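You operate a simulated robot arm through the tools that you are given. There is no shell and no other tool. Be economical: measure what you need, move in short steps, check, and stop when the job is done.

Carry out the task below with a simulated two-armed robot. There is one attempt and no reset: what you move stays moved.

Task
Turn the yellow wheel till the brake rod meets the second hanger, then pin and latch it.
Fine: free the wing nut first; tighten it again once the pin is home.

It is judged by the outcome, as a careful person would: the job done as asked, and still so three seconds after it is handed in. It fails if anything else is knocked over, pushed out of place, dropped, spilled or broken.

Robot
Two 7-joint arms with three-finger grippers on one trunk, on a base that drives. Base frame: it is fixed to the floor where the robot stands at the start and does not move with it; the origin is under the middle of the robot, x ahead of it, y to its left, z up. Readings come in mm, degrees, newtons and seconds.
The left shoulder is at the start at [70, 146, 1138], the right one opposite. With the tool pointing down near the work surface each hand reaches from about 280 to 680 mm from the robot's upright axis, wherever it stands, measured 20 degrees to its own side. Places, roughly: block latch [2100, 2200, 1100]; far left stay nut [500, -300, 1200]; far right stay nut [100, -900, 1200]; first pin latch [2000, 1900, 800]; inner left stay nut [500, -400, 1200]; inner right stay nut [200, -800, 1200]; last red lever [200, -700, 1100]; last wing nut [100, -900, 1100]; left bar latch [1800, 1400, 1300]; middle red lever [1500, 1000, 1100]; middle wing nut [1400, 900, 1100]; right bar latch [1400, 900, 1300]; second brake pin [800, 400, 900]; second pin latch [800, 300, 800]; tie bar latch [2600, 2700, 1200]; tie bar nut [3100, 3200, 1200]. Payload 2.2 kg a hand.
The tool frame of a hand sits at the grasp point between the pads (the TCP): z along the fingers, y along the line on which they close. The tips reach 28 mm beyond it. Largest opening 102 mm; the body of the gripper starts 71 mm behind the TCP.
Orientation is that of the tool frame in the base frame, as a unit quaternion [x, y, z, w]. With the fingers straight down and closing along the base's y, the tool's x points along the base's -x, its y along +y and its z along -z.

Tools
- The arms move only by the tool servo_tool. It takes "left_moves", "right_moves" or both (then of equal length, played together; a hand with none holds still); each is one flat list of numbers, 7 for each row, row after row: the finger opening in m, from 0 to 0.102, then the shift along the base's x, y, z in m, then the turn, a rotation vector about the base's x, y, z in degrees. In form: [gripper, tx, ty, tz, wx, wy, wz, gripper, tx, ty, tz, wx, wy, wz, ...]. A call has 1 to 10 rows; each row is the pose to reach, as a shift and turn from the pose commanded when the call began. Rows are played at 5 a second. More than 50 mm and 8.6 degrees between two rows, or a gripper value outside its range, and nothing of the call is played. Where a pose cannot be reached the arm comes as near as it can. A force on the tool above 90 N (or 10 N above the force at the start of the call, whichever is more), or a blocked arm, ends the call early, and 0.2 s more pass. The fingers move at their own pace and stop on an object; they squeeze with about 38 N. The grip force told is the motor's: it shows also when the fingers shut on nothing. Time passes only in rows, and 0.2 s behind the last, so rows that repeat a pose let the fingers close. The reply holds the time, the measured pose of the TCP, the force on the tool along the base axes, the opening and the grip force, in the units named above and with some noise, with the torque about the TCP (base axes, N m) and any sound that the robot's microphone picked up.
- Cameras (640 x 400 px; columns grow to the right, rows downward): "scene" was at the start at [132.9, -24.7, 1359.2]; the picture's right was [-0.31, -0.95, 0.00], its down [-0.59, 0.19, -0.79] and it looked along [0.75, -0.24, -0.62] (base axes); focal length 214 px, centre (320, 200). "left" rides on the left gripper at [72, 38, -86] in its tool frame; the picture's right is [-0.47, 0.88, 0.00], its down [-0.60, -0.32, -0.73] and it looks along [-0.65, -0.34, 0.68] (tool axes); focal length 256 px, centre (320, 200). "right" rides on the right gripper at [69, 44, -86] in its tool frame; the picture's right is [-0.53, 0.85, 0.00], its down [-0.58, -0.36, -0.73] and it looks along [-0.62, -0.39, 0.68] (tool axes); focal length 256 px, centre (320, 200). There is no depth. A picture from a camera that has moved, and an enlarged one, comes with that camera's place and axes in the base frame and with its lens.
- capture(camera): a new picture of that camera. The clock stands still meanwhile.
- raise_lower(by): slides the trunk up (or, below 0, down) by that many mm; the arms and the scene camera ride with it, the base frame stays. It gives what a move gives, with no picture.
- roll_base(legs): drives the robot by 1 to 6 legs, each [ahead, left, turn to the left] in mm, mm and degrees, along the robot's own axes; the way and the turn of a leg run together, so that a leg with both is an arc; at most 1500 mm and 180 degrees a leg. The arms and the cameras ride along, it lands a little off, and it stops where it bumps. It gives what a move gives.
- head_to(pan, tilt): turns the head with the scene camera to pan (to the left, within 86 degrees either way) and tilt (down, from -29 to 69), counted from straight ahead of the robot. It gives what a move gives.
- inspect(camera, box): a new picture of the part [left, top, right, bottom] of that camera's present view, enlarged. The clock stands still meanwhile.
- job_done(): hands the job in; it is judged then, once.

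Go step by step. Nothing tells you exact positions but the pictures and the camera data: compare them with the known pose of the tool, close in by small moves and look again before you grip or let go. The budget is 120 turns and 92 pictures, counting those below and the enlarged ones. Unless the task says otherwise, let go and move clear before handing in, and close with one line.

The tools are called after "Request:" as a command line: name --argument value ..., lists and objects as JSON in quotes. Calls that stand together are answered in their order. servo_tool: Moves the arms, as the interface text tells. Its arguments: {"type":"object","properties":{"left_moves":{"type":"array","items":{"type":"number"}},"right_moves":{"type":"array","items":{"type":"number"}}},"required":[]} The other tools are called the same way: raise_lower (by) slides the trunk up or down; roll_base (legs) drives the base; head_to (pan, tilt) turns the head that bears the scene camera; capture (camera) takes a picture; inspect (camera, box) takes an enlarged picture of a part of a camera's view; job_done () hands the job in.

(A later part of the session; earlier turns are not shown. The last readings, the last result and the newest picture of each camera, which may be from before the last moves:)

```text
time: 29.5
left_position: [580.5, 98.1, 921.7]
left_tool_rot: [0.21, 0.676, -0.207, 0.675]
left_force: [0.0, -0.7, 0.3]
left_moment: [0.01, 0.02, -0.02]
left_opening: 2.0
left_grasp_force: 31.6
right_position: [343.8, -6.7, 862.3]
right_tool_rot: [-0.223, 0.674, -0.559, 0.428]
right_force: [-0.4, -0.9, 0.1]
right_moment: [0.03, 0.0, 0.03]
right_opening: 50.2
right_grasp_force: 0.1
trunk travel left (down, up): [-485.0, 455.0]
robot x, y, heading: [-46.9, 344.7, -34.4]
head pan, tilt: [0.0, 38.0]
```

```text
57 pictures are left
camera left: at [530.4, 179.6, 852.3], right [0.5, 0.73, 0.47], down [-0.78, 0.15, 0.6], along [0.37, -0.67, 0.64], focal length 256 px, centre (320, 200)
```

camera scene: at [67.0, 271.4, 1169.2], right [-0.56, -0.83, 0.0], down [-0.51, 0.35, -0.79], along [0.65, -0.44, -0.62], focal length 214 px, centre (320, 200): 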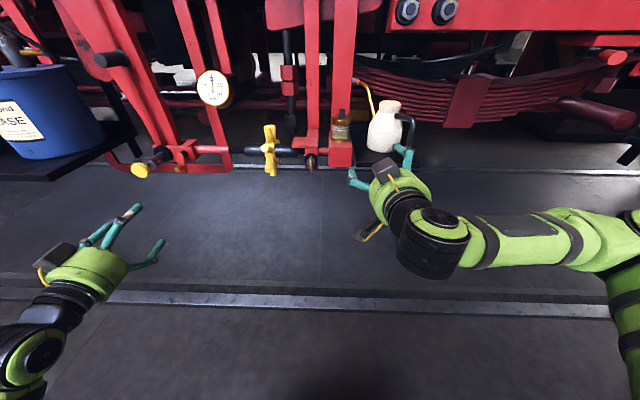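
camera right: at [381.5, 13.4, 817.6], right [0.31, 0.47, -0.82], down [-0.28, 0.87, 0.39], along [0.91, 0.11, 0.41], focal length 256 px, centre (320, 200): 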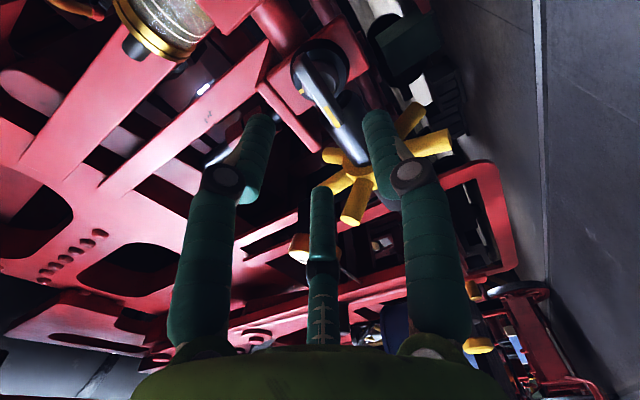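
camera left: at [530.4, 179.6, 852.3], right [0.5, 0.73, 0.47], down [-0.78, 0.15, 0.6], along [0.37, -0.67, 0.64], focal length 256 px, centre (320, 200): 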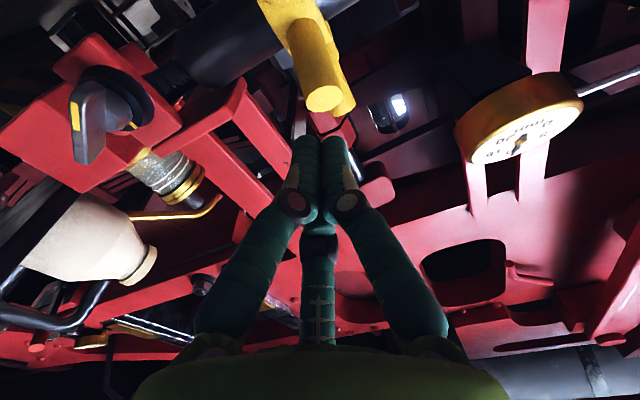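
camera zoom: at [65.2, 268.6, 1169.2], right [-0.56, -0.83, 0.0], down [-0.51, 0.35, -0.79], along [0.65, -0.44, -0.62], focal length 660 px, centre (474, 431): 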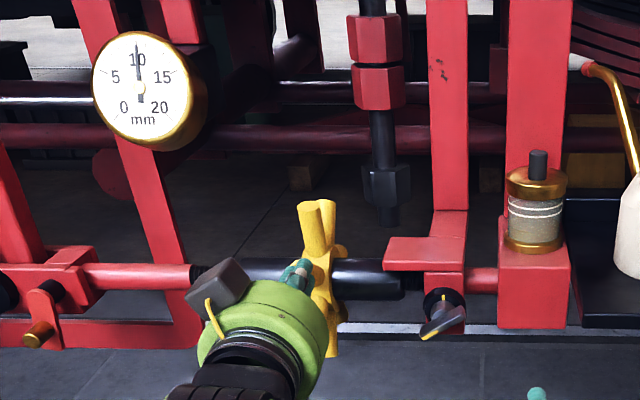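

The left camera puts the spoke tip near L 416, z 911. I'll shift 8 mm left, go higher, insert above it and press down.

Request:
servo_tool --left_moves '[0.0, 0.005, 0.007, 0.02, 0, 0, 0, 0.0, 0.03, -0.01, 0.02, 0, 0, 0, 0.0, 0.056, -0.028, 0.02, 0, 0, 0, 0.0, 0.056, -0.028, 0.005, 0, 0, 0, 0.0, 0.056, -0.028, -0.008, 0, 0, 0, 0.0, 0.056, -0.028, -0.02, 0, 0, 0, 0.0, 0.056, -0.028, -0.028, 0, 0, 0]'

Request:
inspect --camera "scene" --box '[190, 60, 350, 190]'

Request:
capture --camera "left"

```text
time: 31.1
left_position: [631.5, 71.9, 903.3]
left_tool_rot: [0.208, 0.672, -0.208, 0.68]
left_force: [-21.6, 5.1, 10.3]
left_moment: [0.02, 0.17, -0.09]
left_opening: 2.1
left_grasp_force: 31.6
right_position: [338.8, -4.8, 864.3]
right_tool_rot: [-0.223, 0.672, -0.561, 0.429]
right_force: [-0.2, -1.0, -0.3]
right_moment: [0.0, 0.04, -0.01]
right_opening: 49.9
right_grasp_force: 0.0
trunk travel left (down, up): [-485.0, 455.0]
robot x, y, heading: [-47.4, 347.0, -34.2]
head pan, tilt: [0.0, 38.0]
```

```text
3.08 times, centred on (270, 125) of scene
camera zoom: at [59.2, 271.3, 1170.1], right [-0.56, -0.83, 0.0], down [-0.5, 0.35, -0.79], along [0.65, -0.45, -0.61], focal length 660 px, centre (474, 431)
```

zoom: 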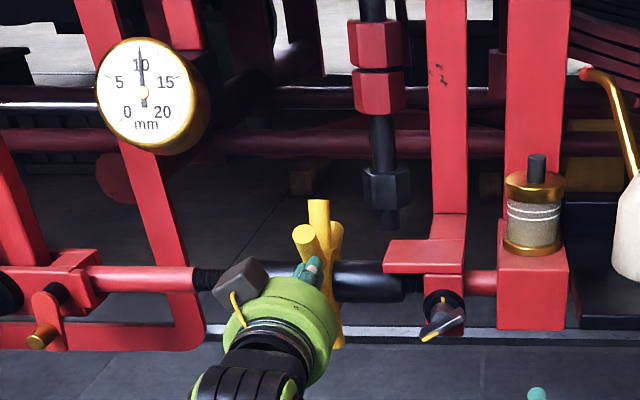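

```text
55 pictures are left
camera left: at [581.8, 152.0, 830.7], right [0.49, 0.73, 0.47], down [-0.79, 0.15, 0.6], along [0.37, -0.66, 0.65], focal length 256 px, centre (320, 200)
```

left: 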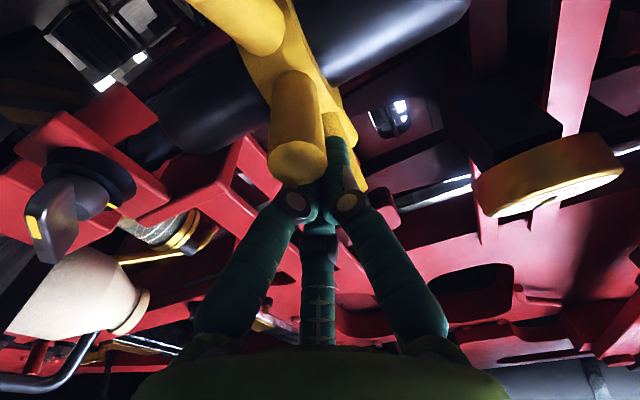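

The fingers now sit on top of the front spoke but are wedged against the next spoke up. I'll ease out about 9 mm and keep pressing down.

Request:
servo_tool --left_moves '[0.0, -0.008, 0.0055, 0, 0, 0, 0, 0.0, -0.01, 0.0065, -0.01, 0, 0, 0, 0.0, -0.01, 0.0065, -0.02, 0, 0, 0, 0.0, -0.01, 0.0065, -0.03, 0, 0, 0]'

Request:
inspect --camera "scene" --box '[190, 60, 350, 190]'

```text
time: 32.1
left_position: [623.2, 81.3, 867.6]
left_tool_rot: [0.207, 0.675, -0.205, 0.678]
left_force: [-16.7, 10.4, 4.5]
left_moment: [-0.19, -0.14, 0.09]
left_opening: 2.1
left_grasp_force: 30.9
right_position: [341.3, -4.2, 863.1]
right_tool_rot: [-0.223, 0.673, -0.56, 0.429]
right_force: [0.6, -0.4, -0.5]
right_moment: [-0.01, -0.03, 0.04]
right_opening: 49.9
right_grasp_force: 0.0
trunk travel left (down, up): [-485.0, 455.0]
robot x, y, heading: [-46.0, 346.2, -34.3]
head pan, tilt: [0.0, 38.0]
```

```text
3.08 times, centred on (270, 125) of scene
camera zoom: at [61.2, 272.3, 1169.8], right [-0.56, -0.83, 0.0], down [-0.51, 0.34, -0.79], along [0.65, -0.45, -0.61], focal length 660 px, centre (474, 431)
```

zoom: 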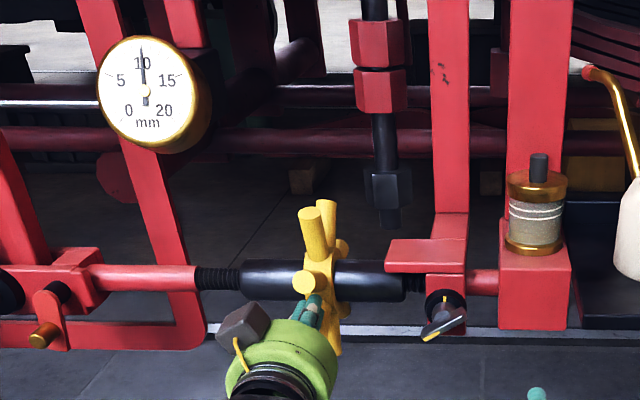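

That stroke turned the wheel about one spoke. Let me back out and read the gauge.

Request:
servo_tool --left_moves '[0.0, -0.025, 0.017, 0.002, 0, 0, 0, 0.0, -0.05, 0.034, 0.002, 0, 0, 0]'

Request:
inspect --camera "scene" --box '[195, 65, 243, 110]'

Request:
inspect --camera "scene" --box '[120, 100, 300, 190]'

```text
time: 32.7
left_position: [578.3, 112.2, 867.4]
left_tool_rot: [0.209, 0.677, -0.206, 0.676]
left_force: [-0.1, -0.2, -0.1]
left_moment: [0.01, 0.0, 0.01]
left_opening: 1.7
left_grasp_force: 31.0
right_position: [344.9, -6.2, 862.2]
right_tool_rot: [-0.225, 0.674, -0.559, 0.427]
right_force: [-0.9, 0.1, 0.1]
right_moment: [-0.03, -0.03, 0.01]
right_opening: 50.3
right_grasp_force: 0.0
trunk travel left (down, up): [-485.0, 455.0]
robot x, y, heading: [-51.9, 344.3, -34.3]
head pan, tilt: [0.0, 38.0]
```

```text
8.89 times, centred on (219, 88) of scene
camera zoom: at [65.2, 269.7, 1169.3], right [-0.56, -0.83, 0.0], down [-0.51, 0.35, -0.79], along [0.65, -0.44, -0.62], focal length 1906 px, centre (1218, 1200)
```

zoom: 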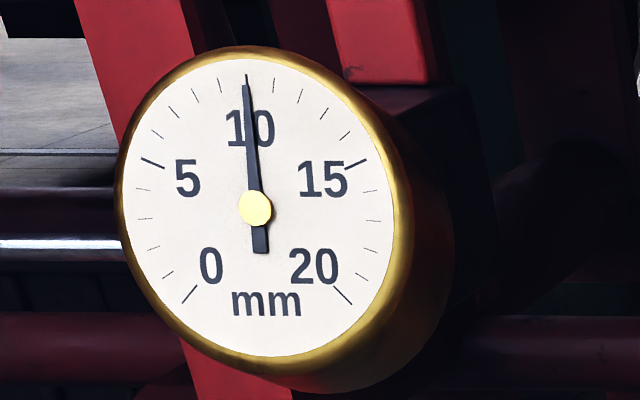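

```text
3.56 times, centred on (210, 145) of scene
camera zoom: at [65.2, 269.7, 1169.3], right [-0.56, -0.83, 0.0], down [-0.51, 0.35, -0.79], along [0.65, -0.44, -0.62], focal length 763 px, centre (711, 396)
```

zoom: 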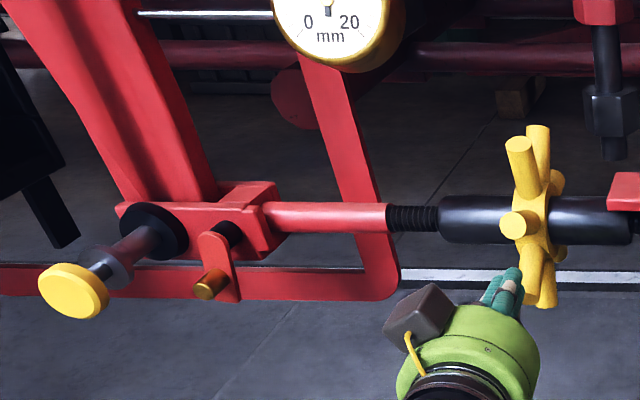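

The gauge hasn't moved. I'll compare the fork and hanger with the earlier close-up.

Request:
inspect --camera "scene" --box '[120, 130, 216, 190]'

Request:
inspect --camera "scene" --box '[190, 130, 310, 190]'

```text
6.67 times, centred on (168, 160) of scene
camera zoom: at [65.2, 269.7, 1169.3], right [-0.56, -0.83, 0.0], down [-0.51, 0.35, -0.79], along [0.65, -0.44, -0.62], focal length 1430 px, centre (1333, 467)
```

zoom: 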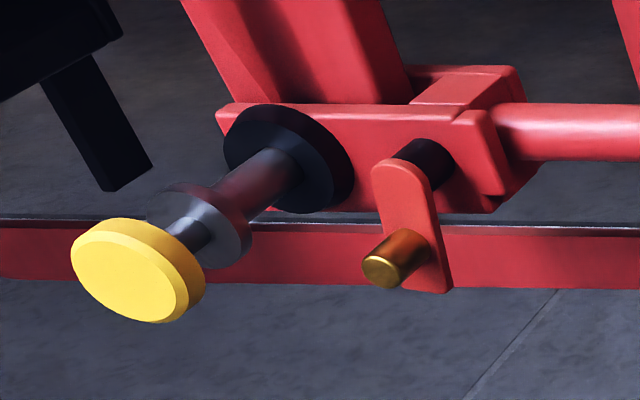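

```text
5.33 times, centred on (250, 160) of scene
camera zoom: at [65.2, 269.7, 1169.3], right [-0.56, -0.83, 0.0], down [-0.51, 0.35, -0.79], along [0.65, -0.44, -0.62], focal length 1144 px, centre (693, 413)
```

zoom: 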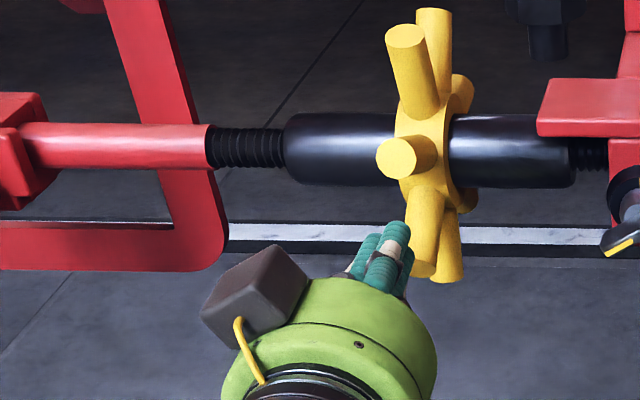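

The rod end with its pin and latch moved about 1.8 mm toward the hanger's centre line, so this direction closes the gap. The pin axis still looks about 15–20 mm to the left of the hanger's centre. I'll repeat the stroke.

Request:
servo_tool --left_moves '[0.0, -0.002, -0.003, 0.035, 0, 0, 0, 0.0, -0.002, -0.003, 0.068, 0, 0, 0, 0.0, 0.024, -0.021, 0.068, 0, 0, 0, 0.0, 0.05, -0.038, 0.066, 0, 0, 0, 0.0, 0.05, -0.038, 0.05, 0, 0, 0, 0.0, 0.05, -0.038, 0.032, 0, 0, 0, 0.0, 0.05, -0.038, 0.014, 0, 0, 0, 0.0, 0.05, -0.038, -0.002, 0, 0, 0, 0.0, 0.024, -0.021, 0, 0, 0, 0, 0.0, -0.002, -0.003, 0, 0, 0, 0]'

Request:
inspect --camera "scene" --box '[120, 100, 300, 190]'

```text
time: 34.9
left_position: [573.8, 108.2, 869.4]
left_tool_rot: [0.208, 0.676, -0.206, 0.676]
left_force: [0.4, -0.3, 0.5]
left_moment: [0.01, -0.02, 0.02]
left_opening: 2.4
left_grasp_force: 31.5
right_position: [343.0, -5.6, 862.5]
right_tool_rot: [-0.224, 0.674, -0.559, 0.427]
right_force: [0.0, -0.6, 0.8]
right_moment: [0.02, 0.02, 0.03]
right_opening: 49.9
right_grasp_force: 0.1
trunk travel left (down, up): [-485.0, 455.0]
robot x, y, heading: [-47.1, 346.0, -34.3]
head pan, tilt: [0.0, 38.0]
```

```text
3.56 times, centred on (210, 145) of scene
camera zoom: at [65.1, 269.8, 1169.3], right [-0.56, -0.83, 0.0], down [-0.51, 0.35, -0.79], along [0.65, -0.44, -0.62], focal length 763 px, centre (711, 396)
```

zoom: 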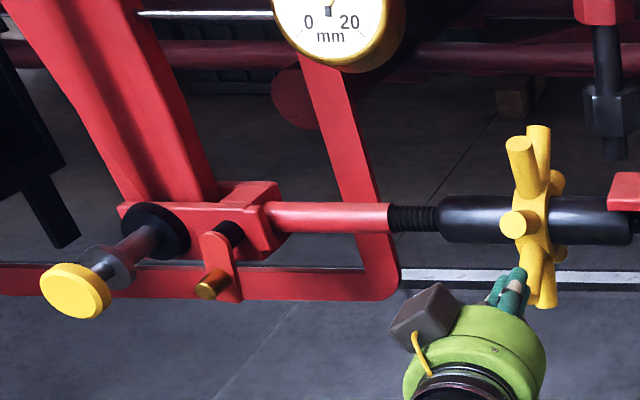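

Another 2 mm gained. I'll do three more strokes, then check.

Request:
servo_tool --left_moves '[0.0, 0, 0, 0.035, 0, 0, 0, 0.0, 0, 0, 0.068, 0, 0, 0, 0.0, 0.026, -0.018, 0.068, 0, 0, 0, 0.0, 0.052, -0.035, 0.066, 0, 0, 0, 0.0, 0.052, -0.035, 0.05, 0, 0, 0, 0.0, 0.052, -0.035, 0.032, 0, 0, 0, 0.0, 0.052, -0.035, 0.014, 0, 0, 0, 0.0, 0.052, -0.035, -0.002, 0, 0, 0, 0.0, 0.026, -0.018, 0, 0, 0, 0, 0.0, 0, 0, 0, 0, 0, 0]'

Request:
servo_tool --left_moves '[0.0, 0, 0, 0.035, 0, 0, 0, 0.0, 0, 0, 0.068, 0, 0, 0, 0.0, 0.026, -0.018, 0.068, 0, 0, 0, 0.0, 0.052, -0.035, 0.066, 0, 0, 0, 0.0, 0.052, -0.035, 0.05, 0, 0, 0, 0.0, 0.052, -0.035, 0.032, 0, 0, 0, 0.0, 0.052, -0.035, 0.014, 0, 0, 0, 0.0, 0.052, -0.035, -0.002, 0, 0, 0, 0.0, 0.026, -0.018, 0, 0, 0, 0, 0.0, 0, 0, 0, 0, 0, 0]'

Request:
servo_tool --left_moves '[0.0, 0, 0, 0.035, 0, 0, 0, 0.0, 0, 0, 0.068, 0, 0, 0, 0.0, 0.026, -0.018, 0.068, 0, 0, 0, 0.0, 0.052, -0.035, 0.066, 0, 0, 0, 0.0, 0.052, -0.035, 0.05, 0, 0, 0, 0.0, 0.052, -0.035, 0.032, 0, 0, 0, 0.0, 0.052, -0.035, 0.014, 0, 0, 0, 0.0, 0.052, -0.035, -0.002, 0, 0, 0, 0.0, 0.026, -0.018, 0, 0, 0, 0, 0.0, 0, 0, 0, 0, 0, 0]'

Request:
inspect --camera "scene" --box '[120, 130, 216, 190]'

Request:
inspect --camera "scene" --box '[190, 60, 350, 190]'

```text
time: 37.1
left_position: [573.1, 109.3, 868.0]
left_tool_rot: [0.208, 0.676, -0.206, 0.676]
left_force: [0.0, -0.5, 0.3]
left_moment: [-0.02, 0.01, 0.02]
left_opening: 2.1
left_grasp_force: 31.2
right_position: [344.0, -5.2, 861.2]
right_tool_rot: [-0.225, 0.674, -0.559, 0.427]
right_force: [0.2, 0.2, -0.4]
right_moment: [-0.01, 0.01, 0.03]
right_opening: 49.8
right_grasp_force: 0.2
trunk travel left (down, up): [-485.0, 455.0]
robot x, y, heading: [-49.7, 344.5, -34.5]
head pan, tilt: [0.0, 38.0]
```

```text
time: 39.3
left_position: [573.5, 109.9, 869.2]
left_tool_rot: [0.209, 0.676, -0.207, 0.676]
left_force: [0.3, 0.1, -0.6]
left_moment: [0.0, 0.02, -0.01]
left_opening: 2.2
left_grasp_force: 31.2
right_position: [344.3, -5.6, 861.7]
right_tool_rot: [-0.224, 0.674, -0.559, 0.428]
right_force: [-0.5, -0.6, -0.1]
right_moment: [0.02, 0.0, 0.0]
right_opening: 49.8
right_grasp_force: 0.0
trunk travel left (down, up): [-485.0, 455.0]
robot x, y, heading: [-49.3, 345.6, -34.6]
head pan, tilt: [0.0, 38.0]
```

```text
time: 41.5
left_position: [573.3, 111.1, 866.6]
left_tool_rot: [0.208, 0.676, -0.206, 0.676]
left_force: [-0.8, 0.1, 0.5]
left_moment: [-0.04, 0.02, 0.0]
left_opening: 2.1
left_grasp_force: 31.4
right_position: [345.6, -4.6, 862.3]
right_tool_rot: [-0.225, 0.674, -0.559, 0.427]
right_force: [-0.1, -1.4, -0.5]
right_moment: [0.01, 0.04, 0.01]
right_opening: 50.0
right_grasp_force: 0.0
trunk travel left (down, up): [-485.0, 455.0]
robot x, y, heading: [-44.7, 343.2, -34.3]
head pan, tilt: [0.0, 38.0]
```

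```text
6.67 times, centred on (168, 160) of scene
camera zoom: at [65.2, 269.8, 1169.3], right [-0.56, -0.83, 0.0], down [-0.51, 0.35, -0.79], along [0.65, -0.44, -0.62], focal length 1430 px, centre (1333, 467)
```

zoom: 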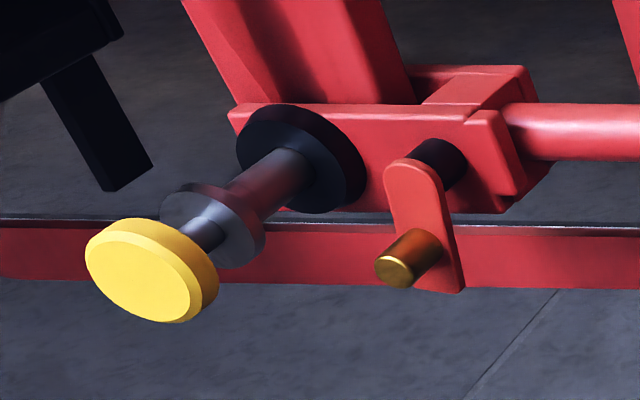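

```text
3.08 times, centred on (270, 125) of scene
camera zoom: at [65.2, 269.8, 1169.3], right [-0.56, -0.83, 0.0], down [-0.51, 0.35, -0.79], along [0.65, -0.44, -0.62], focal length 660 px, centre (474, 431)
```

zoom: 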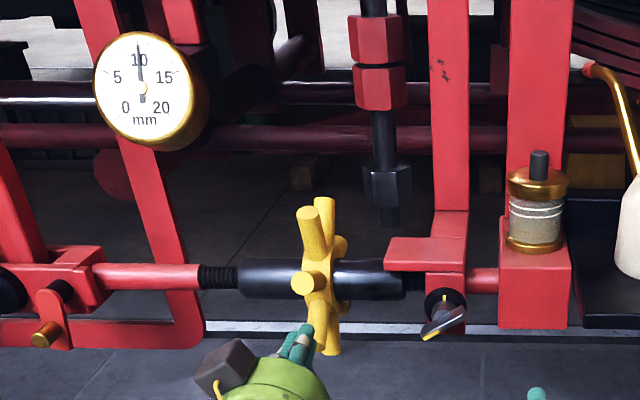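

Five strokes have moved the fork about 8 mm. The angle from here is poor for judging alignment, so I'll retract the left hand, level the right hand, and shift the base 220 mm left. Then the left arm can serve the pin and latch and the right arm the wheel and wing nut.

Request:
servo_tool --left_moves '[0.0, -0.025, 0.017, 0.02, 0, 0, 0, 0.0, -0.05, 0.034, 0.04, 0, 0, 0, 0.0, -0.075, 0.051, 0.06, 0, 0, 0, 0.0, -0.1, 0.068, 0.06, 0, 0, 0, 0.0, -0.1, 0.068, 0.06, 0, 0, 0, 0.0, -0.1, 0.068, 0.06, 0, 0, 0, 0.0, -0.1, 0.068, 0.06, 0, 0, 0, 0.0, -0.1, 0.068, 0.06, 0, 0, 0, 0.0, -0.1, 0.068, 0.06, 0, 0, 0]' --right_moves '[0.0, 0, 0, 0, 6.53, -4.44, 0, 0.0, 0, 0, 0, 13.06, -8.88, 0, 0.0, 0, 0, 0, 19.6, -13.3, 0, 0.0, 0, 0, 0, 26.1, -17.8, 0, 0.0, 0, 0, 0, 32.6, -22.2, 0, 0.0, 0, 0, 0, 39.2, -26.6, 0, 0.0, 0, 0, 0, 45.7, -31.1, 0, 0.0, 0, 0, 0, 52.2, -35.5, 0, 0.0, 0, 0, 0, 58.8, -40, 0]'

Request:
roll_base --legs '[[0, 220, 0]]'

Request:
capture --camera "scene"

```text
time: 43.5
left_position: [474.2, 176.6, 928.4]
left_tool_rot: [0.208, 0.676, -0.207, 0.676]
left_force: [-0.1, 0.2, 0.0]
left_moment: [0.03, -0.03, -0.03]
left_opening: 2.2
left_grasp_force: 31.9
right_position: [344.7, -5.2, 861.0]
right_tool_rot: [0.208, 0.677, -0.203, 0.676]
right_force: [0.1, 0.4, 0.2]
right_moment: [0.02, -0.01, 0.02]
right_opening: 2.0
right_grasp_force: 31.3
trunk travel left (down, up): [-485.0, 455.0]
robot x, y, heading: [-44.5, 345.3, -34.3]
head pan, tilt: [0.0, 38.0]
```

```text
time: 45.2
left_position: [598.2, 363.7, 928.6]
left_tool_rot: [0.206, 0.676, -0.205, 0.677]
left_force: [0.6, 0.5, -0.2]
left_moment: [-0.01, -0.04, -0.02]
left_opening: 2.0
left_grasp_force: 31.4
right_position: [471.1, 178.4, 861.0]
right_tool_rot: [0.204, 0.678, -0.202, 0.677]
right_force: [0.2, 0.2, 0.2]
right_moment: [0.0, -0.01, -0.02]
right_opening: 1.9
right_grasp_force: 31.2
trunk travel left (down, up): [-485.0, 455.0]
robot x, y, heading: [72.1, 523.3, -33.8]
head pan, tilt: [0.0, 38.0]
```

```text
46 pictures are left
camera scene: at [189.4, 452.6, 1169.3], right [-0.56, -0.83, 0.0], down [-0.51, 0.34, -0.79], along [0.65, -0.44, -0.62], focal length 214 px, centre (320, 200)
```

scene: 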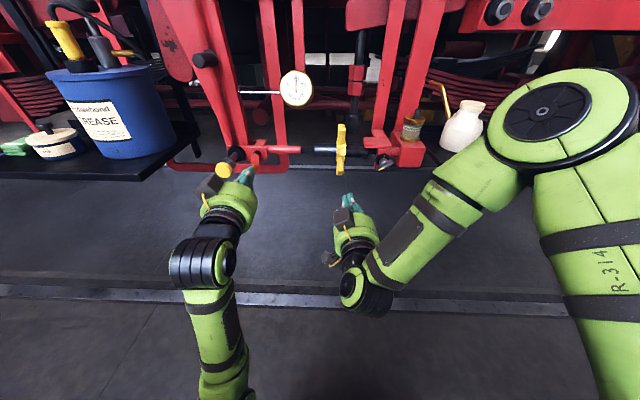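

Request:
inspect --camera "scene" --box '[200, 110, 310, 180]'

Request:
capture --camera "left"

```text
5.71 times, centred on (255, 145) of scene
camera zoom: at [189.4, 452.6, 1169.3], right [-0.56, -0.83, 0.0], down [-0.51, 0.34, -0.79], along [0.65, -0.44, -0.62], focal length 1226 px, centre (691, 514)
```

zoom: 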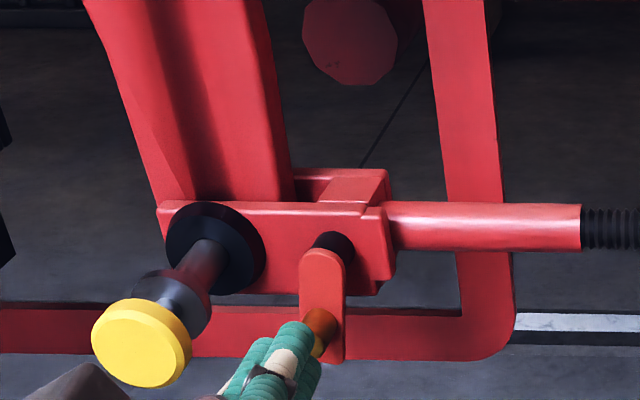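

```text
44 pictures are left
camera left: at [547.8, 442.7, 857.6], right [0.49, 0.74, 0.47], down [-0.78, 0.14, 0.6], along [0.38, -0.66, 0.65], focal length 256 px, centre (320, 200)
```

left: 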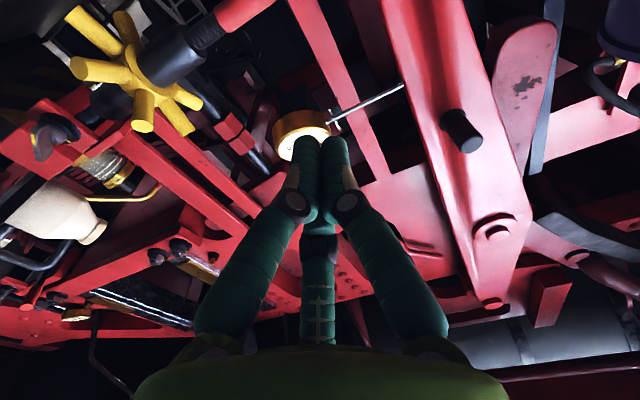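

The right hand already lines up with the wheel. I'll bring it to its ready spot and drop the left hand low so its camera looks up at the fork and shows the hanger end against the pin.

Request:
servo_tool --left_moves '[0.0, 0, 0, -0.045, 0, 0, 0, 0.0, 0, 0, -0.09, 0, 0, 0, 0.0, 0.01, 0.015, -0.13, 0, 0, 0, 0.0, 0.025, 0.04, -0.16, 0, 0, 0, 0.0, 0.06, 0.02, -0.16, 0, 0, 0, 0.0, 0.1, 0, -0.16, 0, 0, 0, 0.0, 0.125, -0.01, -0.16, 0, 0, 0]' --right_moves '[0.0, 0.02, -0.013, 0.007, 0, 0, 0, 0.0, 0.04, -0.026, 0.007, 0, 0, 0, 0.0, 0.06, -0.039, 0.007, 0, 0, 0, 0.0, 0.08, -0.052, 0.007, 0, 0, 0, 0.0, 0.09, -0.06, 0.007, 0, 0, 0, 0.0, 0.1, -0.067, 0.007, 0, 0, 0, 0.0, 0.105, -0.069, 0.007, 0, 0, 0]'

Request:
capture --camera "left"

```text
time: 46.8
left_position: [724.6, 350.0, 767.4]
left_tool_rot: [0.206, 0.676, -0.204, 0.677]
left_force: [-0.5, -0.6, 1.4]
left_moment: [0.01, 0.01, -0.01]
left_opening: 2.0
left_grasp_force: 31.0
right_position: [578.1, 122.4, 872.5]
right_tool_rot: [0.206, 0.679, -0.203, 0.675]
right_force: [-0.1, 0.2, 0.3]
right_moment: [-0.01, 0.05, 0.02]
right_opening: 2.0
right_grasp_force: 31.3
right hand out of reach, approached as far as the arm can: row 4, 5, 6, 7
trunk travel left (down, up): [-485.0, 455.0]
robot x, y, heading: [76.5, 529.1, -34.1]
head pan, tilt: [0.0, 38.0]
```

```text
43 pictures are left
camera left: at [673.7, 431.5, 697.1], right [0.49, 0.74, 0.47], down [-0.78, 0.14, 0.6], along [0.38, -0.66, 0.65], focal length 256 px, centre (320, 200)
```

left: 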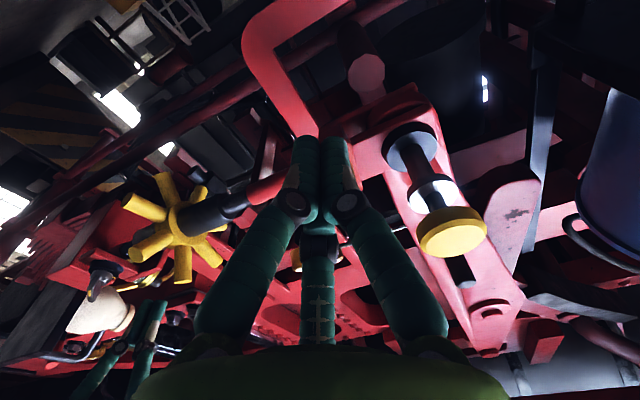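

Request:
inspect --camera "left" --box '[320, 50, 480, 150]'

```text
4.00 times, centred on (400, 100) of left
camera zoom: at [673.7, 431.5, 697.1], right [0.49, 0.74, 0.47], down [-0.78, 0.14, 0.6], along [0.38, -0.66, 0.65], focal length 1024 px, centre (0, 600)
```

zoom: 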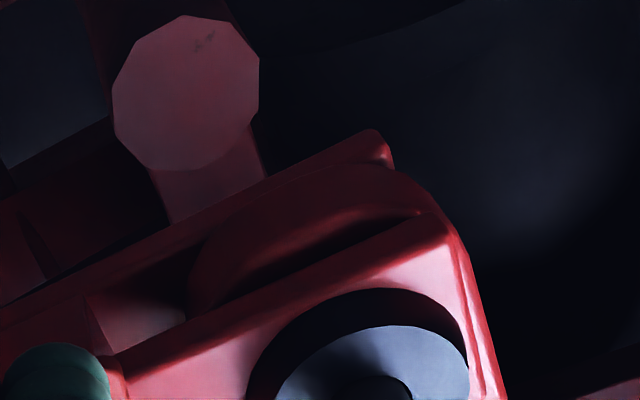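

From below I can see the hanger's rounded end sitting in the fork, and the pin axis looks close to its centre, within a few millimetres. I'll bring the left hand in front of the knob for a gentle push test.

Request:
servo_tool --left_moves '[0.0, -0.03, 0.02, 0, 0, 0, 0, 0.0, -0.06, 0.04, 0, 0, 0, 0, 0.0, -0.055, 0.05, 0.04, 0, 0, 0, 0.0, -0.045, 0.065, 0.08, 0, 0, 0, 0.0, -0.032, 0.0815, 0.102, 0, 0, 0]' --right_moves '[0.0, -0.02, 0.013, 0, 0, 0, 0, 0.0, -0.04, 0.026, 0, 0, 0, 0, 0.0, -0.06, 0.04, 0, 0, 0, 0, 0.0, -0.06, 0.04, 0, 0, 0, 0, 0.0, -0.06, 0.04, 0, 0, 0, 0]'

Request:
capture --camera "left"

Request:
inspect --camera "scene" --box '[180, 110, 310, 200]'

```text
time: 48.0
left_position: [690.5, 433.5, 870.3]
left_tool_rot: [0.207, 0.676, -0.206, 0.676]
left_force: [-0.6, 0.9, 0.0]
left_moment: [0.01, -0.01, 0.01]
left_opening: 2.2
left_grasp_force: 31.4
right_position: [519.2, 163.6, 875.3]
right_tool_rot: [0.204, 0.678, -0.202, 0.676]
right_force: [0.3, 0.1, -0.1]
right_moment: [0.01, 0.02, 0.01]
right_opening: 2.1
right_grasp_force: 30.7
trunk travel left (down, up): [-485.0, 455.0]
robot x, y, heading: [73.8, 532.4, -34.0]
head pan, tilt: [0.0, 38.0]
```

```text
41 pictures are left
camera left: at [641.6, 513.6, 798.7], right [0.49, 0.73, 0.47], down [-0.78, 0.14, 0.6], along [0.38, -0.66, 0.65], focal length 256 px, centre (320, 200)
```

left: 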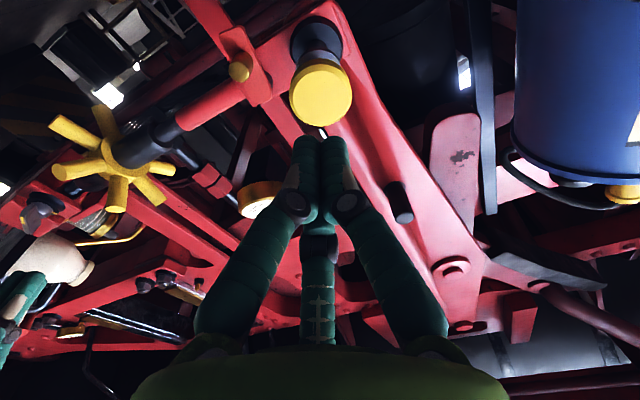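

```text
4.44 times, centred on (245, 155) of scene
camera zoom: at [189.3, 452.6, 1169.3], right [-0.56, -0.83, 0.0], down [-0.51, 0.34, -0.79], along [0.65, -0.44, -0.62], focal length 953 px, centre (653, 400)
```

zoom: 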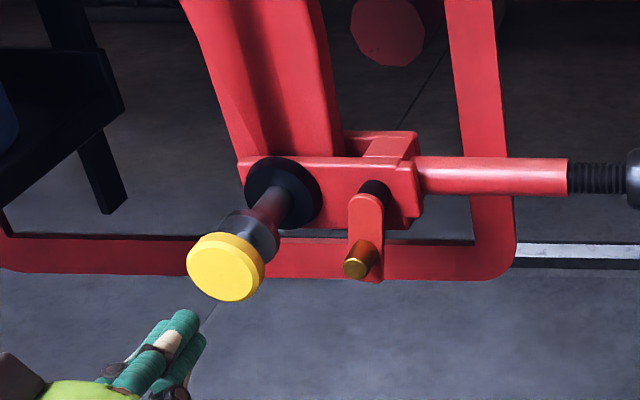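

The knob is dead ahead, about 4 mm to the left. I'll advance and push gently.

Request:
servo_tool --left_moves '[0.0, 0.022, -0.0124, -0.001, 0, 0, 0, 0.0, 0.0435, -0.0248, -0.001, 0, 0, 0, 0.0, 0.0518, -0.0304, -0.001, 0, 0, 0, 0.0, 0.0568, -0.0338, -0.001, 0, 0, 0, 0.0, 0.0617, -0.0372, -0.001, 0, 0, 0, 0.0, 0.0617, -0.0372, -0.001, 0, 0, 0]'

Request:
inspect --camera "scene" --box '[180, 110, 310, 200]'

```text
time: 49.4
left_position: [753.3, 395.9, 869.0]
left_tool_rot: [0.206, 0.676, -0.205, 0.677]
left_force: [-0.7, 1.3, -0.8]
left_moment: [0.02, 0.02, -0.01]
left_opening: 2.3
left_grasp_force: 31.3
right_position: [518.5, 162.7, 874.9]
right_tool_rot: [0.204, 0.678, -0.203, 0.677]
right_force: [0.5, 0.2, -1.0]
right_moment: [-0.01, 0.01, -0.02]
right_opening: 1.9
right_grasp_force: 31.6
trunk travel left (down, up): [-485.0, 455.0]
robot x, y, heading: [76.7, 528.9, -33.8]
head pan, tilt: [0.0, 38.0]
```

```text
4.44 times, centred on (245, 155) of scene
camera zoom: at [188.9, 452.4, 1169.3], right [-0.56, -0.83, 0.0], down [-0.51, 0.34, -0.79], along [0.65, -0.44, -0.62], focal length 953 px, centre (653, 400)
```

zoom: 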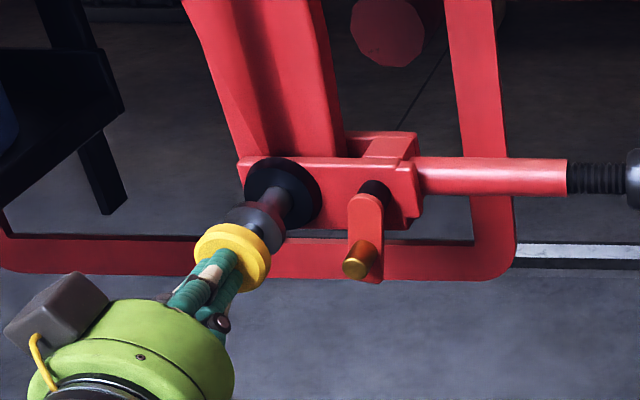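

The knob slides in with almost no force. Continuing the push.

Request:
servo_tool --left_moves '[0.0, 0.0083, -0.0056, 0, 0, 0, 0, 0.0, 0.0165, -0.0112, 0, 0, 0, 0, 0.0, 0.0248, -0.0169, 0, 0, 0, 0, 0.0, 0.0331, -0.0225, 0, 0, 0, 0, 0.0, 0.0331, -0.0225, 0, 0, 0, 0]'

Request:
inspect --camera "scene" --box '[180, 110, 310, 200]'

```text
time: 50.6
left_position: [784.3, 373.3, 869.7]
left_tool_rot: [0.206, 0.676, -0.205, 0.677]
left_force: [-0.8, -0.1, 0.8]
left_moment: [0.0, 0.04, -0.06]
left_opening: 2.0
left_grasp_force: 31.5
right_position: [517.9, 162.1, 874.2]
right_tool_rot: [0.204, 0.678, -0.202, 0.677]
right_force: [0.3, 0.0, 0.8]
right_moment: [0.02, 0.0, 0.02]
right_opening: 2.1
right_grasp_force: 31.3
trunk travel left (down, up): [-485.0, 455.0]
robot x, y, heading: [73.9, 523.2, -34.2]
head pan, tilt: [0.0, 38.0]
```

```text
4.44 times, centred on (245, 155) of scene
camera zoom: at [188.8, 452.2, 1169.4], right [-0.56, -0.83, 0.0], down [-0.51, 0.34, -0.79], along [0.65, -0.44, -0.62], focal length 953 px, centre (653, 400)
```

zoom: 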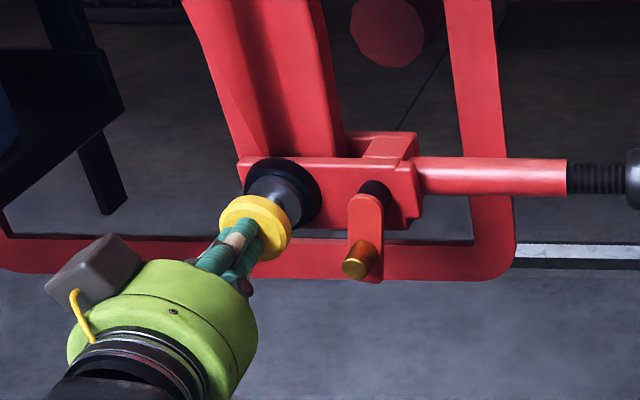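

Request:
servo_tool --left_moves '[0.0, 0.005, -0.0034, 0, 0, 0, 0, 0.0, 0.01, -0.0067, 0, 0, 0, 0, 0.0, 0.0149, -0.0101, 0, 0, 0, 0, 0.0, 0.0198, -0.0135, 0, 0, 0, 0, 0.0, 0.0248, -0.0169, 0, 0, 0, 0]'

Request:
inspect --camera "scene" --box '[180, 110, 310, 200]'

```text
time: 51.3
left_position: [784.9, 372.5, 871.2]
left_tool_rot: [0.207, 0.677, -0.205, 0.676]
left_force: [-42.9, 28.0, -1.1]
left_moment: [-0.21, 0.0, -0.53]
left_opening: 1.9
left_grasp_force: 31.1
right_position: [511.8, 169.1, 880.2]
right_tool_rot: [0.202, 0.676, -0.202, 0.68]
right_force: [-0.4, -0.1, -0.8]
right_moment: [-0.01, -0.03, 0.02]
right_opening: 2.1
right_grasp_force: 31.5
trunk travel left (down, up): [-485.0, 455.0]
robot x, y, heading: [73.2, 528.6, -33.7]
head pan, tilt: [0.0, 38.0]
stopped in row 3 (left hand): the force on the tool passed its limit at 98 N (the readings are from after the stop); the commanded pose is now the measured one
```

```text
4.44 times, centred on (245, 155) of scene
camera zoom: at [178.6, 459.3, 1170.8], right [-0.56, -0.83, 0.0], down [-0.51, 0.34, -0.79], along [0.66, -0.44, -0.61], focal length 953 px, centre (653, 400)
```

zoom: 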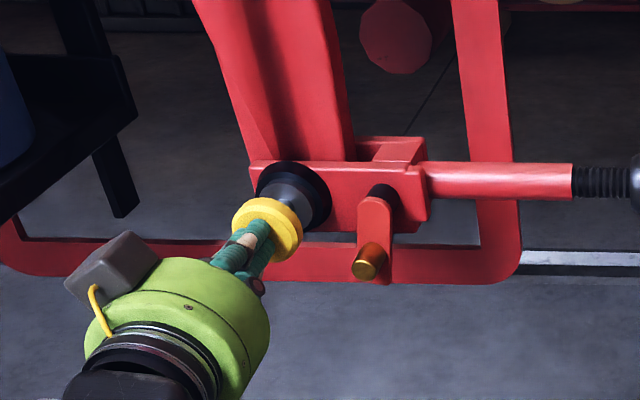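

A hard stop came after about 55 mm of travel. I'll ease off and check whether the collar is home against the disc or the pin is hitting the hanger.

Request:
servo_tool --left_moves '[0.0, -0.02, 0.0135, 0, 0, 0, 0, 0.0, -0.05, 0.034, -0.01, 0, 0, 0, 0.0, -0.08, 0.054, -0.05, 0, 0, 0, 0.0, -0.08, 0.054, -0.09, 0, 0, 0, 0.0, -0.08, 0.054, -0.11, 0, 0, 0]'

Request:
inspect --camera "scene" --box '[210, 125, 290, 175]'

Request:
capture --camera "left"

```text
refused: row 3 steps farther than a row can; nothing moved
```

```text
8.00 times, centred on (250, 150) of scene
camera zoom: at [178.6, 459.3, 1170.8], right [-0.56, -0.83, 0.0], down [-0.51, 0.34, -0.79], along [0.66, -0.44, -0.61], focal length 1716 px, centre (880, 600)
```

zoom: 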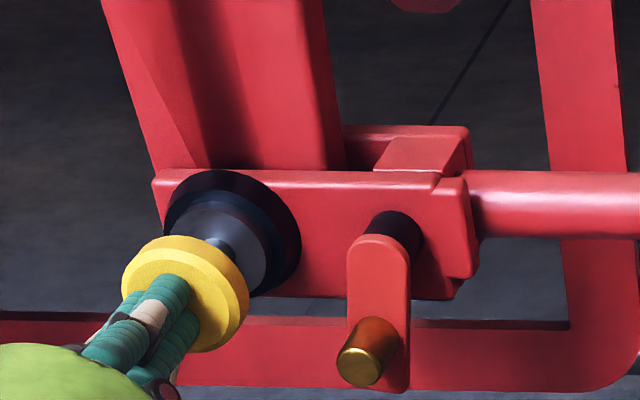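

```text
35 pictures are left
camera left: at [735.2, 453.5, 799.8], right [0.49, 0.73, 0.47], down [-0.78, 0.14, 0.61], along [0.38, -0.66, 0.64], focal length 256 px, centre (320, 200)
```

left: 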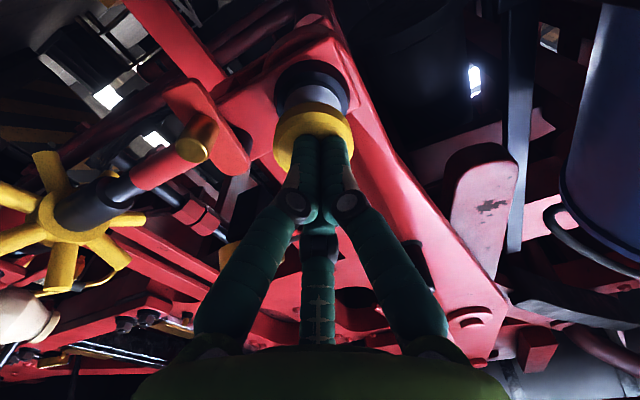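

Request:
inspect --camera "left" --box '[240, 40, 368, 120]'

Request:
servo_tool --left_moves '[0.0, -0.02, 0.0135, 0, 0, 0, 0, 0.0, -0.05, 0.034, -0.01, 0, 0, 0, 0.0, -0.07, 0.047, -0.045, 0, 0, 0, 0.0, -0.07, 0.047, -0.09, 0, 0, 0]'

Request:
inspect --camera "scene" --box '[210, 125, 290, 175]'

```text
5.00 times, centred on (304, 80) of left
camera zoom: at [735.2, 453.5, 799.8], right [0.49, 0.73, 0.47], down [-0.78, 0.14, 0.61], along [0.38, -0.66, 0.64], focal length 1280 px, centre (400, 800)
```

zoom: 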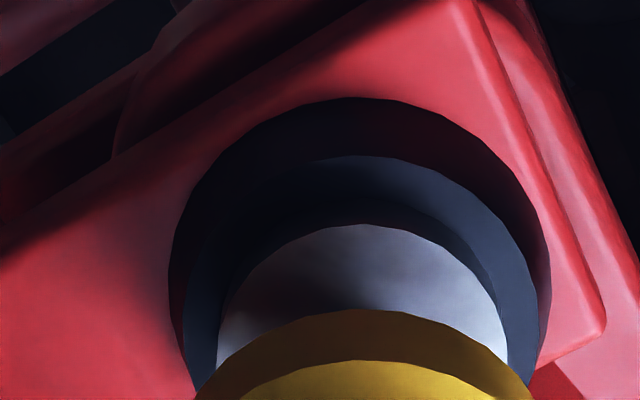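

```text
time: 52.3
left_position: [722.5, 412.0, 769.9]
left_tool_rot: [0.21, 0.682, -0.204, 0.67]
left_force: [0.4, 0.1, -0.4]
left_moment: [-0.02, -0.03, 0.02]
left_opening: 2.2
left_grasp_force: 31.4
right_position: [519.1, 163.5, 874.3]
right_tool_rot: [0.204, 0.678, -0.202, 0.677]
right_force: [-0.4, -1.4, 0.9]
right_moment: [0.01, -0.01, -0.01]
right_opening: 2.2
right_grasp_force: 30.7
trunk travel left (down, up): [-485.0, 455.0]
robot x, y, heading: [71.9, 530.4, -34.0]
head pan, tilt: [0.0, 38.0]
```

```text
8.00 times, centred on (250, 150) of scene
camera zoom: at [188.3, 453.1, 1169.3], right [-0.56, -0.83, 0.0], down [-0.51, 0.34, -0.79], along [0.65, -0.44, -0.62], focal length 1716 px, centre (880, 600)
```

zoom: 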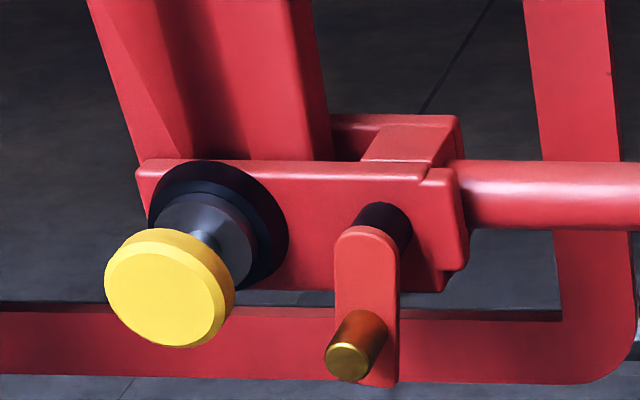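

The collar sits against the disc, so the pin is home. Next is the latch: its lever pivots near L 674, z 869, with the brass handle near L 685, z 835. I'll put the left fingertips to the right of the handle, ready to swing it left and up over the collar.

Request:
servo_tool --left_moves '[0.0, -0.018, -0.04, 0, 0, 0, 0, 0.0, -0.045, -0.075, 0.02, -0.6, -0.9, 0, 0.0, -0.05, -0.084, 0.056, -0.6, -0.9, 0, 0.0, -0.025, -0.1, 0.056, -0.6, -0.9, 0]'

Request:
capture --camera "left"

Request:
inspect --camera "scene" --box '[210, 125, 290, 175]'

```text
time: 53.3
left_position: [700.4, 311.5, 827.6]
left_tool_rot: [0.207, 0.676, -0.204, 0.677]
left_force: [0.4, -0.6, -0.2]
left_moment: [-0.01, 0.0, -0.07]
left_opening: 1.9
left_grasp_force: 31.3
right_position: [518.8, 163.8, 873.1]
right_tool_rot: [0.204, 0.679, -0.201, 0.676]
right_force: [0.6, -0.3, -0.4]
right_moment: [0.03, -0.02, 0.0]
right_opening: 2.1
right_grasp_force: 30.8
trunk travel left (down, up): [-485.0, 455.0]
robot x, y, heading: [72.5, 526.1, -33.9]
head pan, tilt: [0.0, 38.0]
```

```text
32 pictures are left
camera left: at [649.4, 392.1, 756.3], right [0.49, 0.73, 0.47], down [-0.78, 0.14, 0.6], along [0.38, -0.66, 0.65], focal length 256 px, centre (320, 200)
```

left: 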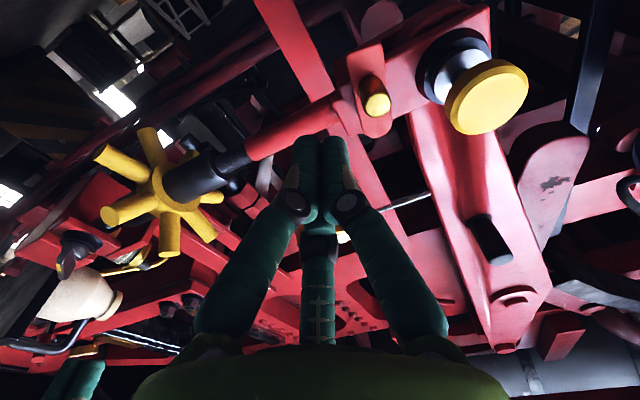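

```text
8.00 times, centred on (250, 150) of scene
camera zoom: at [188.9, 452.6, 1169.1], right [-0.56, -0.83, 0.0], down [-0.51, 0.34, -0.79], along [0.65, -0.44, -0.62], focal length 1716 px, centre (880, 600)
```

zoom: 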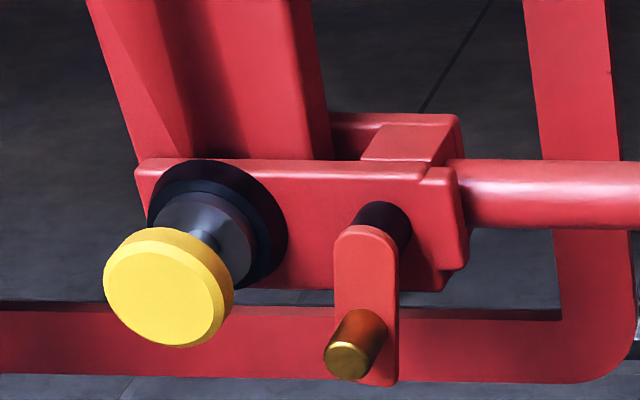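

The handle tip is near F 466, L 685, z 839, with a swing radius of about 33 mm. I'll insert beside it and sweep along the arc up to horizontal.

Request:
servo_tool --left_moves '[0.0, 0.0243, -0.0141, 0.004, 0, 0, 0, 0.0, 0.0486, -0.0282, 0.004, 0, 0, 0, 0.0, 0.057, -0.0158, 0.002, 0, 0, 0, 0.0, 0.066, -0.0025, 0.005, 0, 0, 0, 0.0, 0.0744, 0.0099, 0.014, 0, 0, 0, 0.0, 0.0789, 0.0165, 0.025, 0, 0, 0]'

Request:
inspect --camera "scene" --box '[210, 125, 290, 175]'

```text
time: 54.7
left_position: [777.9, 326.4, 848.6]
left_tool_rot: [0.209, 0.678, -0.206, 0.675]
left_force: [-5.8, -3.8, -7.4]
left_moment: [0.16, 0.02, -0.15]
left_opening: 2.0
left_grasp_force: 31.5
right_position: [518.1, 164.0, 872.6]
right_tool_rot: [0.204, 0.678, -0.201, 0.677]
right_force: [-0.7, -0.6, -0.1]
right_moment: [0.0, 0.0, 0.0]
right_opening: 2.1
right_grasp_force: 31.6
trunk travel left (down, up): [-485.0, 455.0]
robot x, y, heading: [72.1, 527.1, -34.0]
head pan, tilt: [0.0, 38.0]
```

```text
8.00 times, centred on (250, 150) of scene
camera zoom: at [188.3, 451.7, 1169.0], right [-0.56, -0.83, 0.0], down [-0.51, 0.34, -0.79], along [0.65, -0.44, -0.62], focal length 1716 px, centre (880, 600)
```

zoom: 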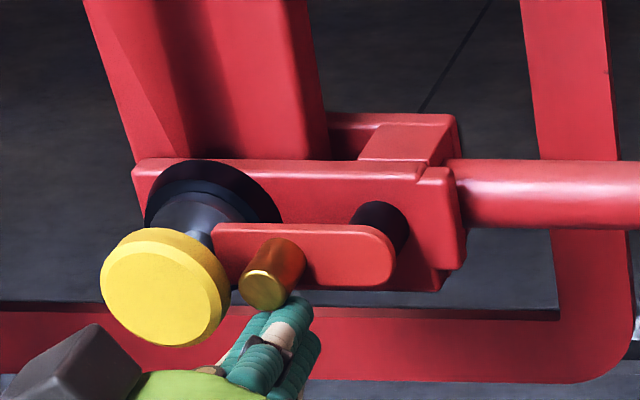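

The lever is horizontal, in the neck between collar and knob. I'll press a touch more to feel for the stop, then withdraw downward.

Request:
servo_tool --left_moves '[0.0, 0.001, 0.002, 0.005, 0, 0, 0, 0.0, 0.001, 0.002, 0.007, 0, 0, 0]'

Request:
inspect --camera "scene" --box '[210, 125, 290, 175]'

```text
time: 55.3
left_position: [777.7, 326.9, 850.3]
left_tool_rot: [0.211, 0.682, -0.204, 0.67]
left_force: [-17.1, -7.5, -26.5]
left_moment: [0.32, 0.08, -0.53]
left_opening: 2.0
left_grasp_force: 31.1
right_position: [517.9, 162.2, 872.5]
right_tool_rot: [0.205, 0.679, -0.201, 0.676]
right_force: [0.0, -1.2, 0.6]
right_moment: [0.02, 0.03, -0.01]
right_opening: 2.1
right_grasp_force: 31.4
trunk travel left (down, up): [-485.0, 455.0]
robot x, y, heading: [73.6, 525.8, -34.0]
head pan, tilt: [0.0, 38.0]
```

```text
8.00 times, centred on (250, 150) of scene
camera zoom: at [189.4, 450.2, 1168.6], right [-0.56, -0.83, 0.0], down [-0.51, 0.35, -0.79], along [0.65, -0.44, -0.62], focal length 1716 px, centre (880, 600)
```

zoom: 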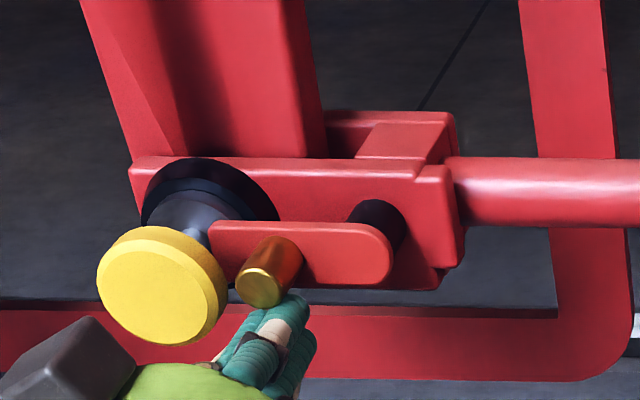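

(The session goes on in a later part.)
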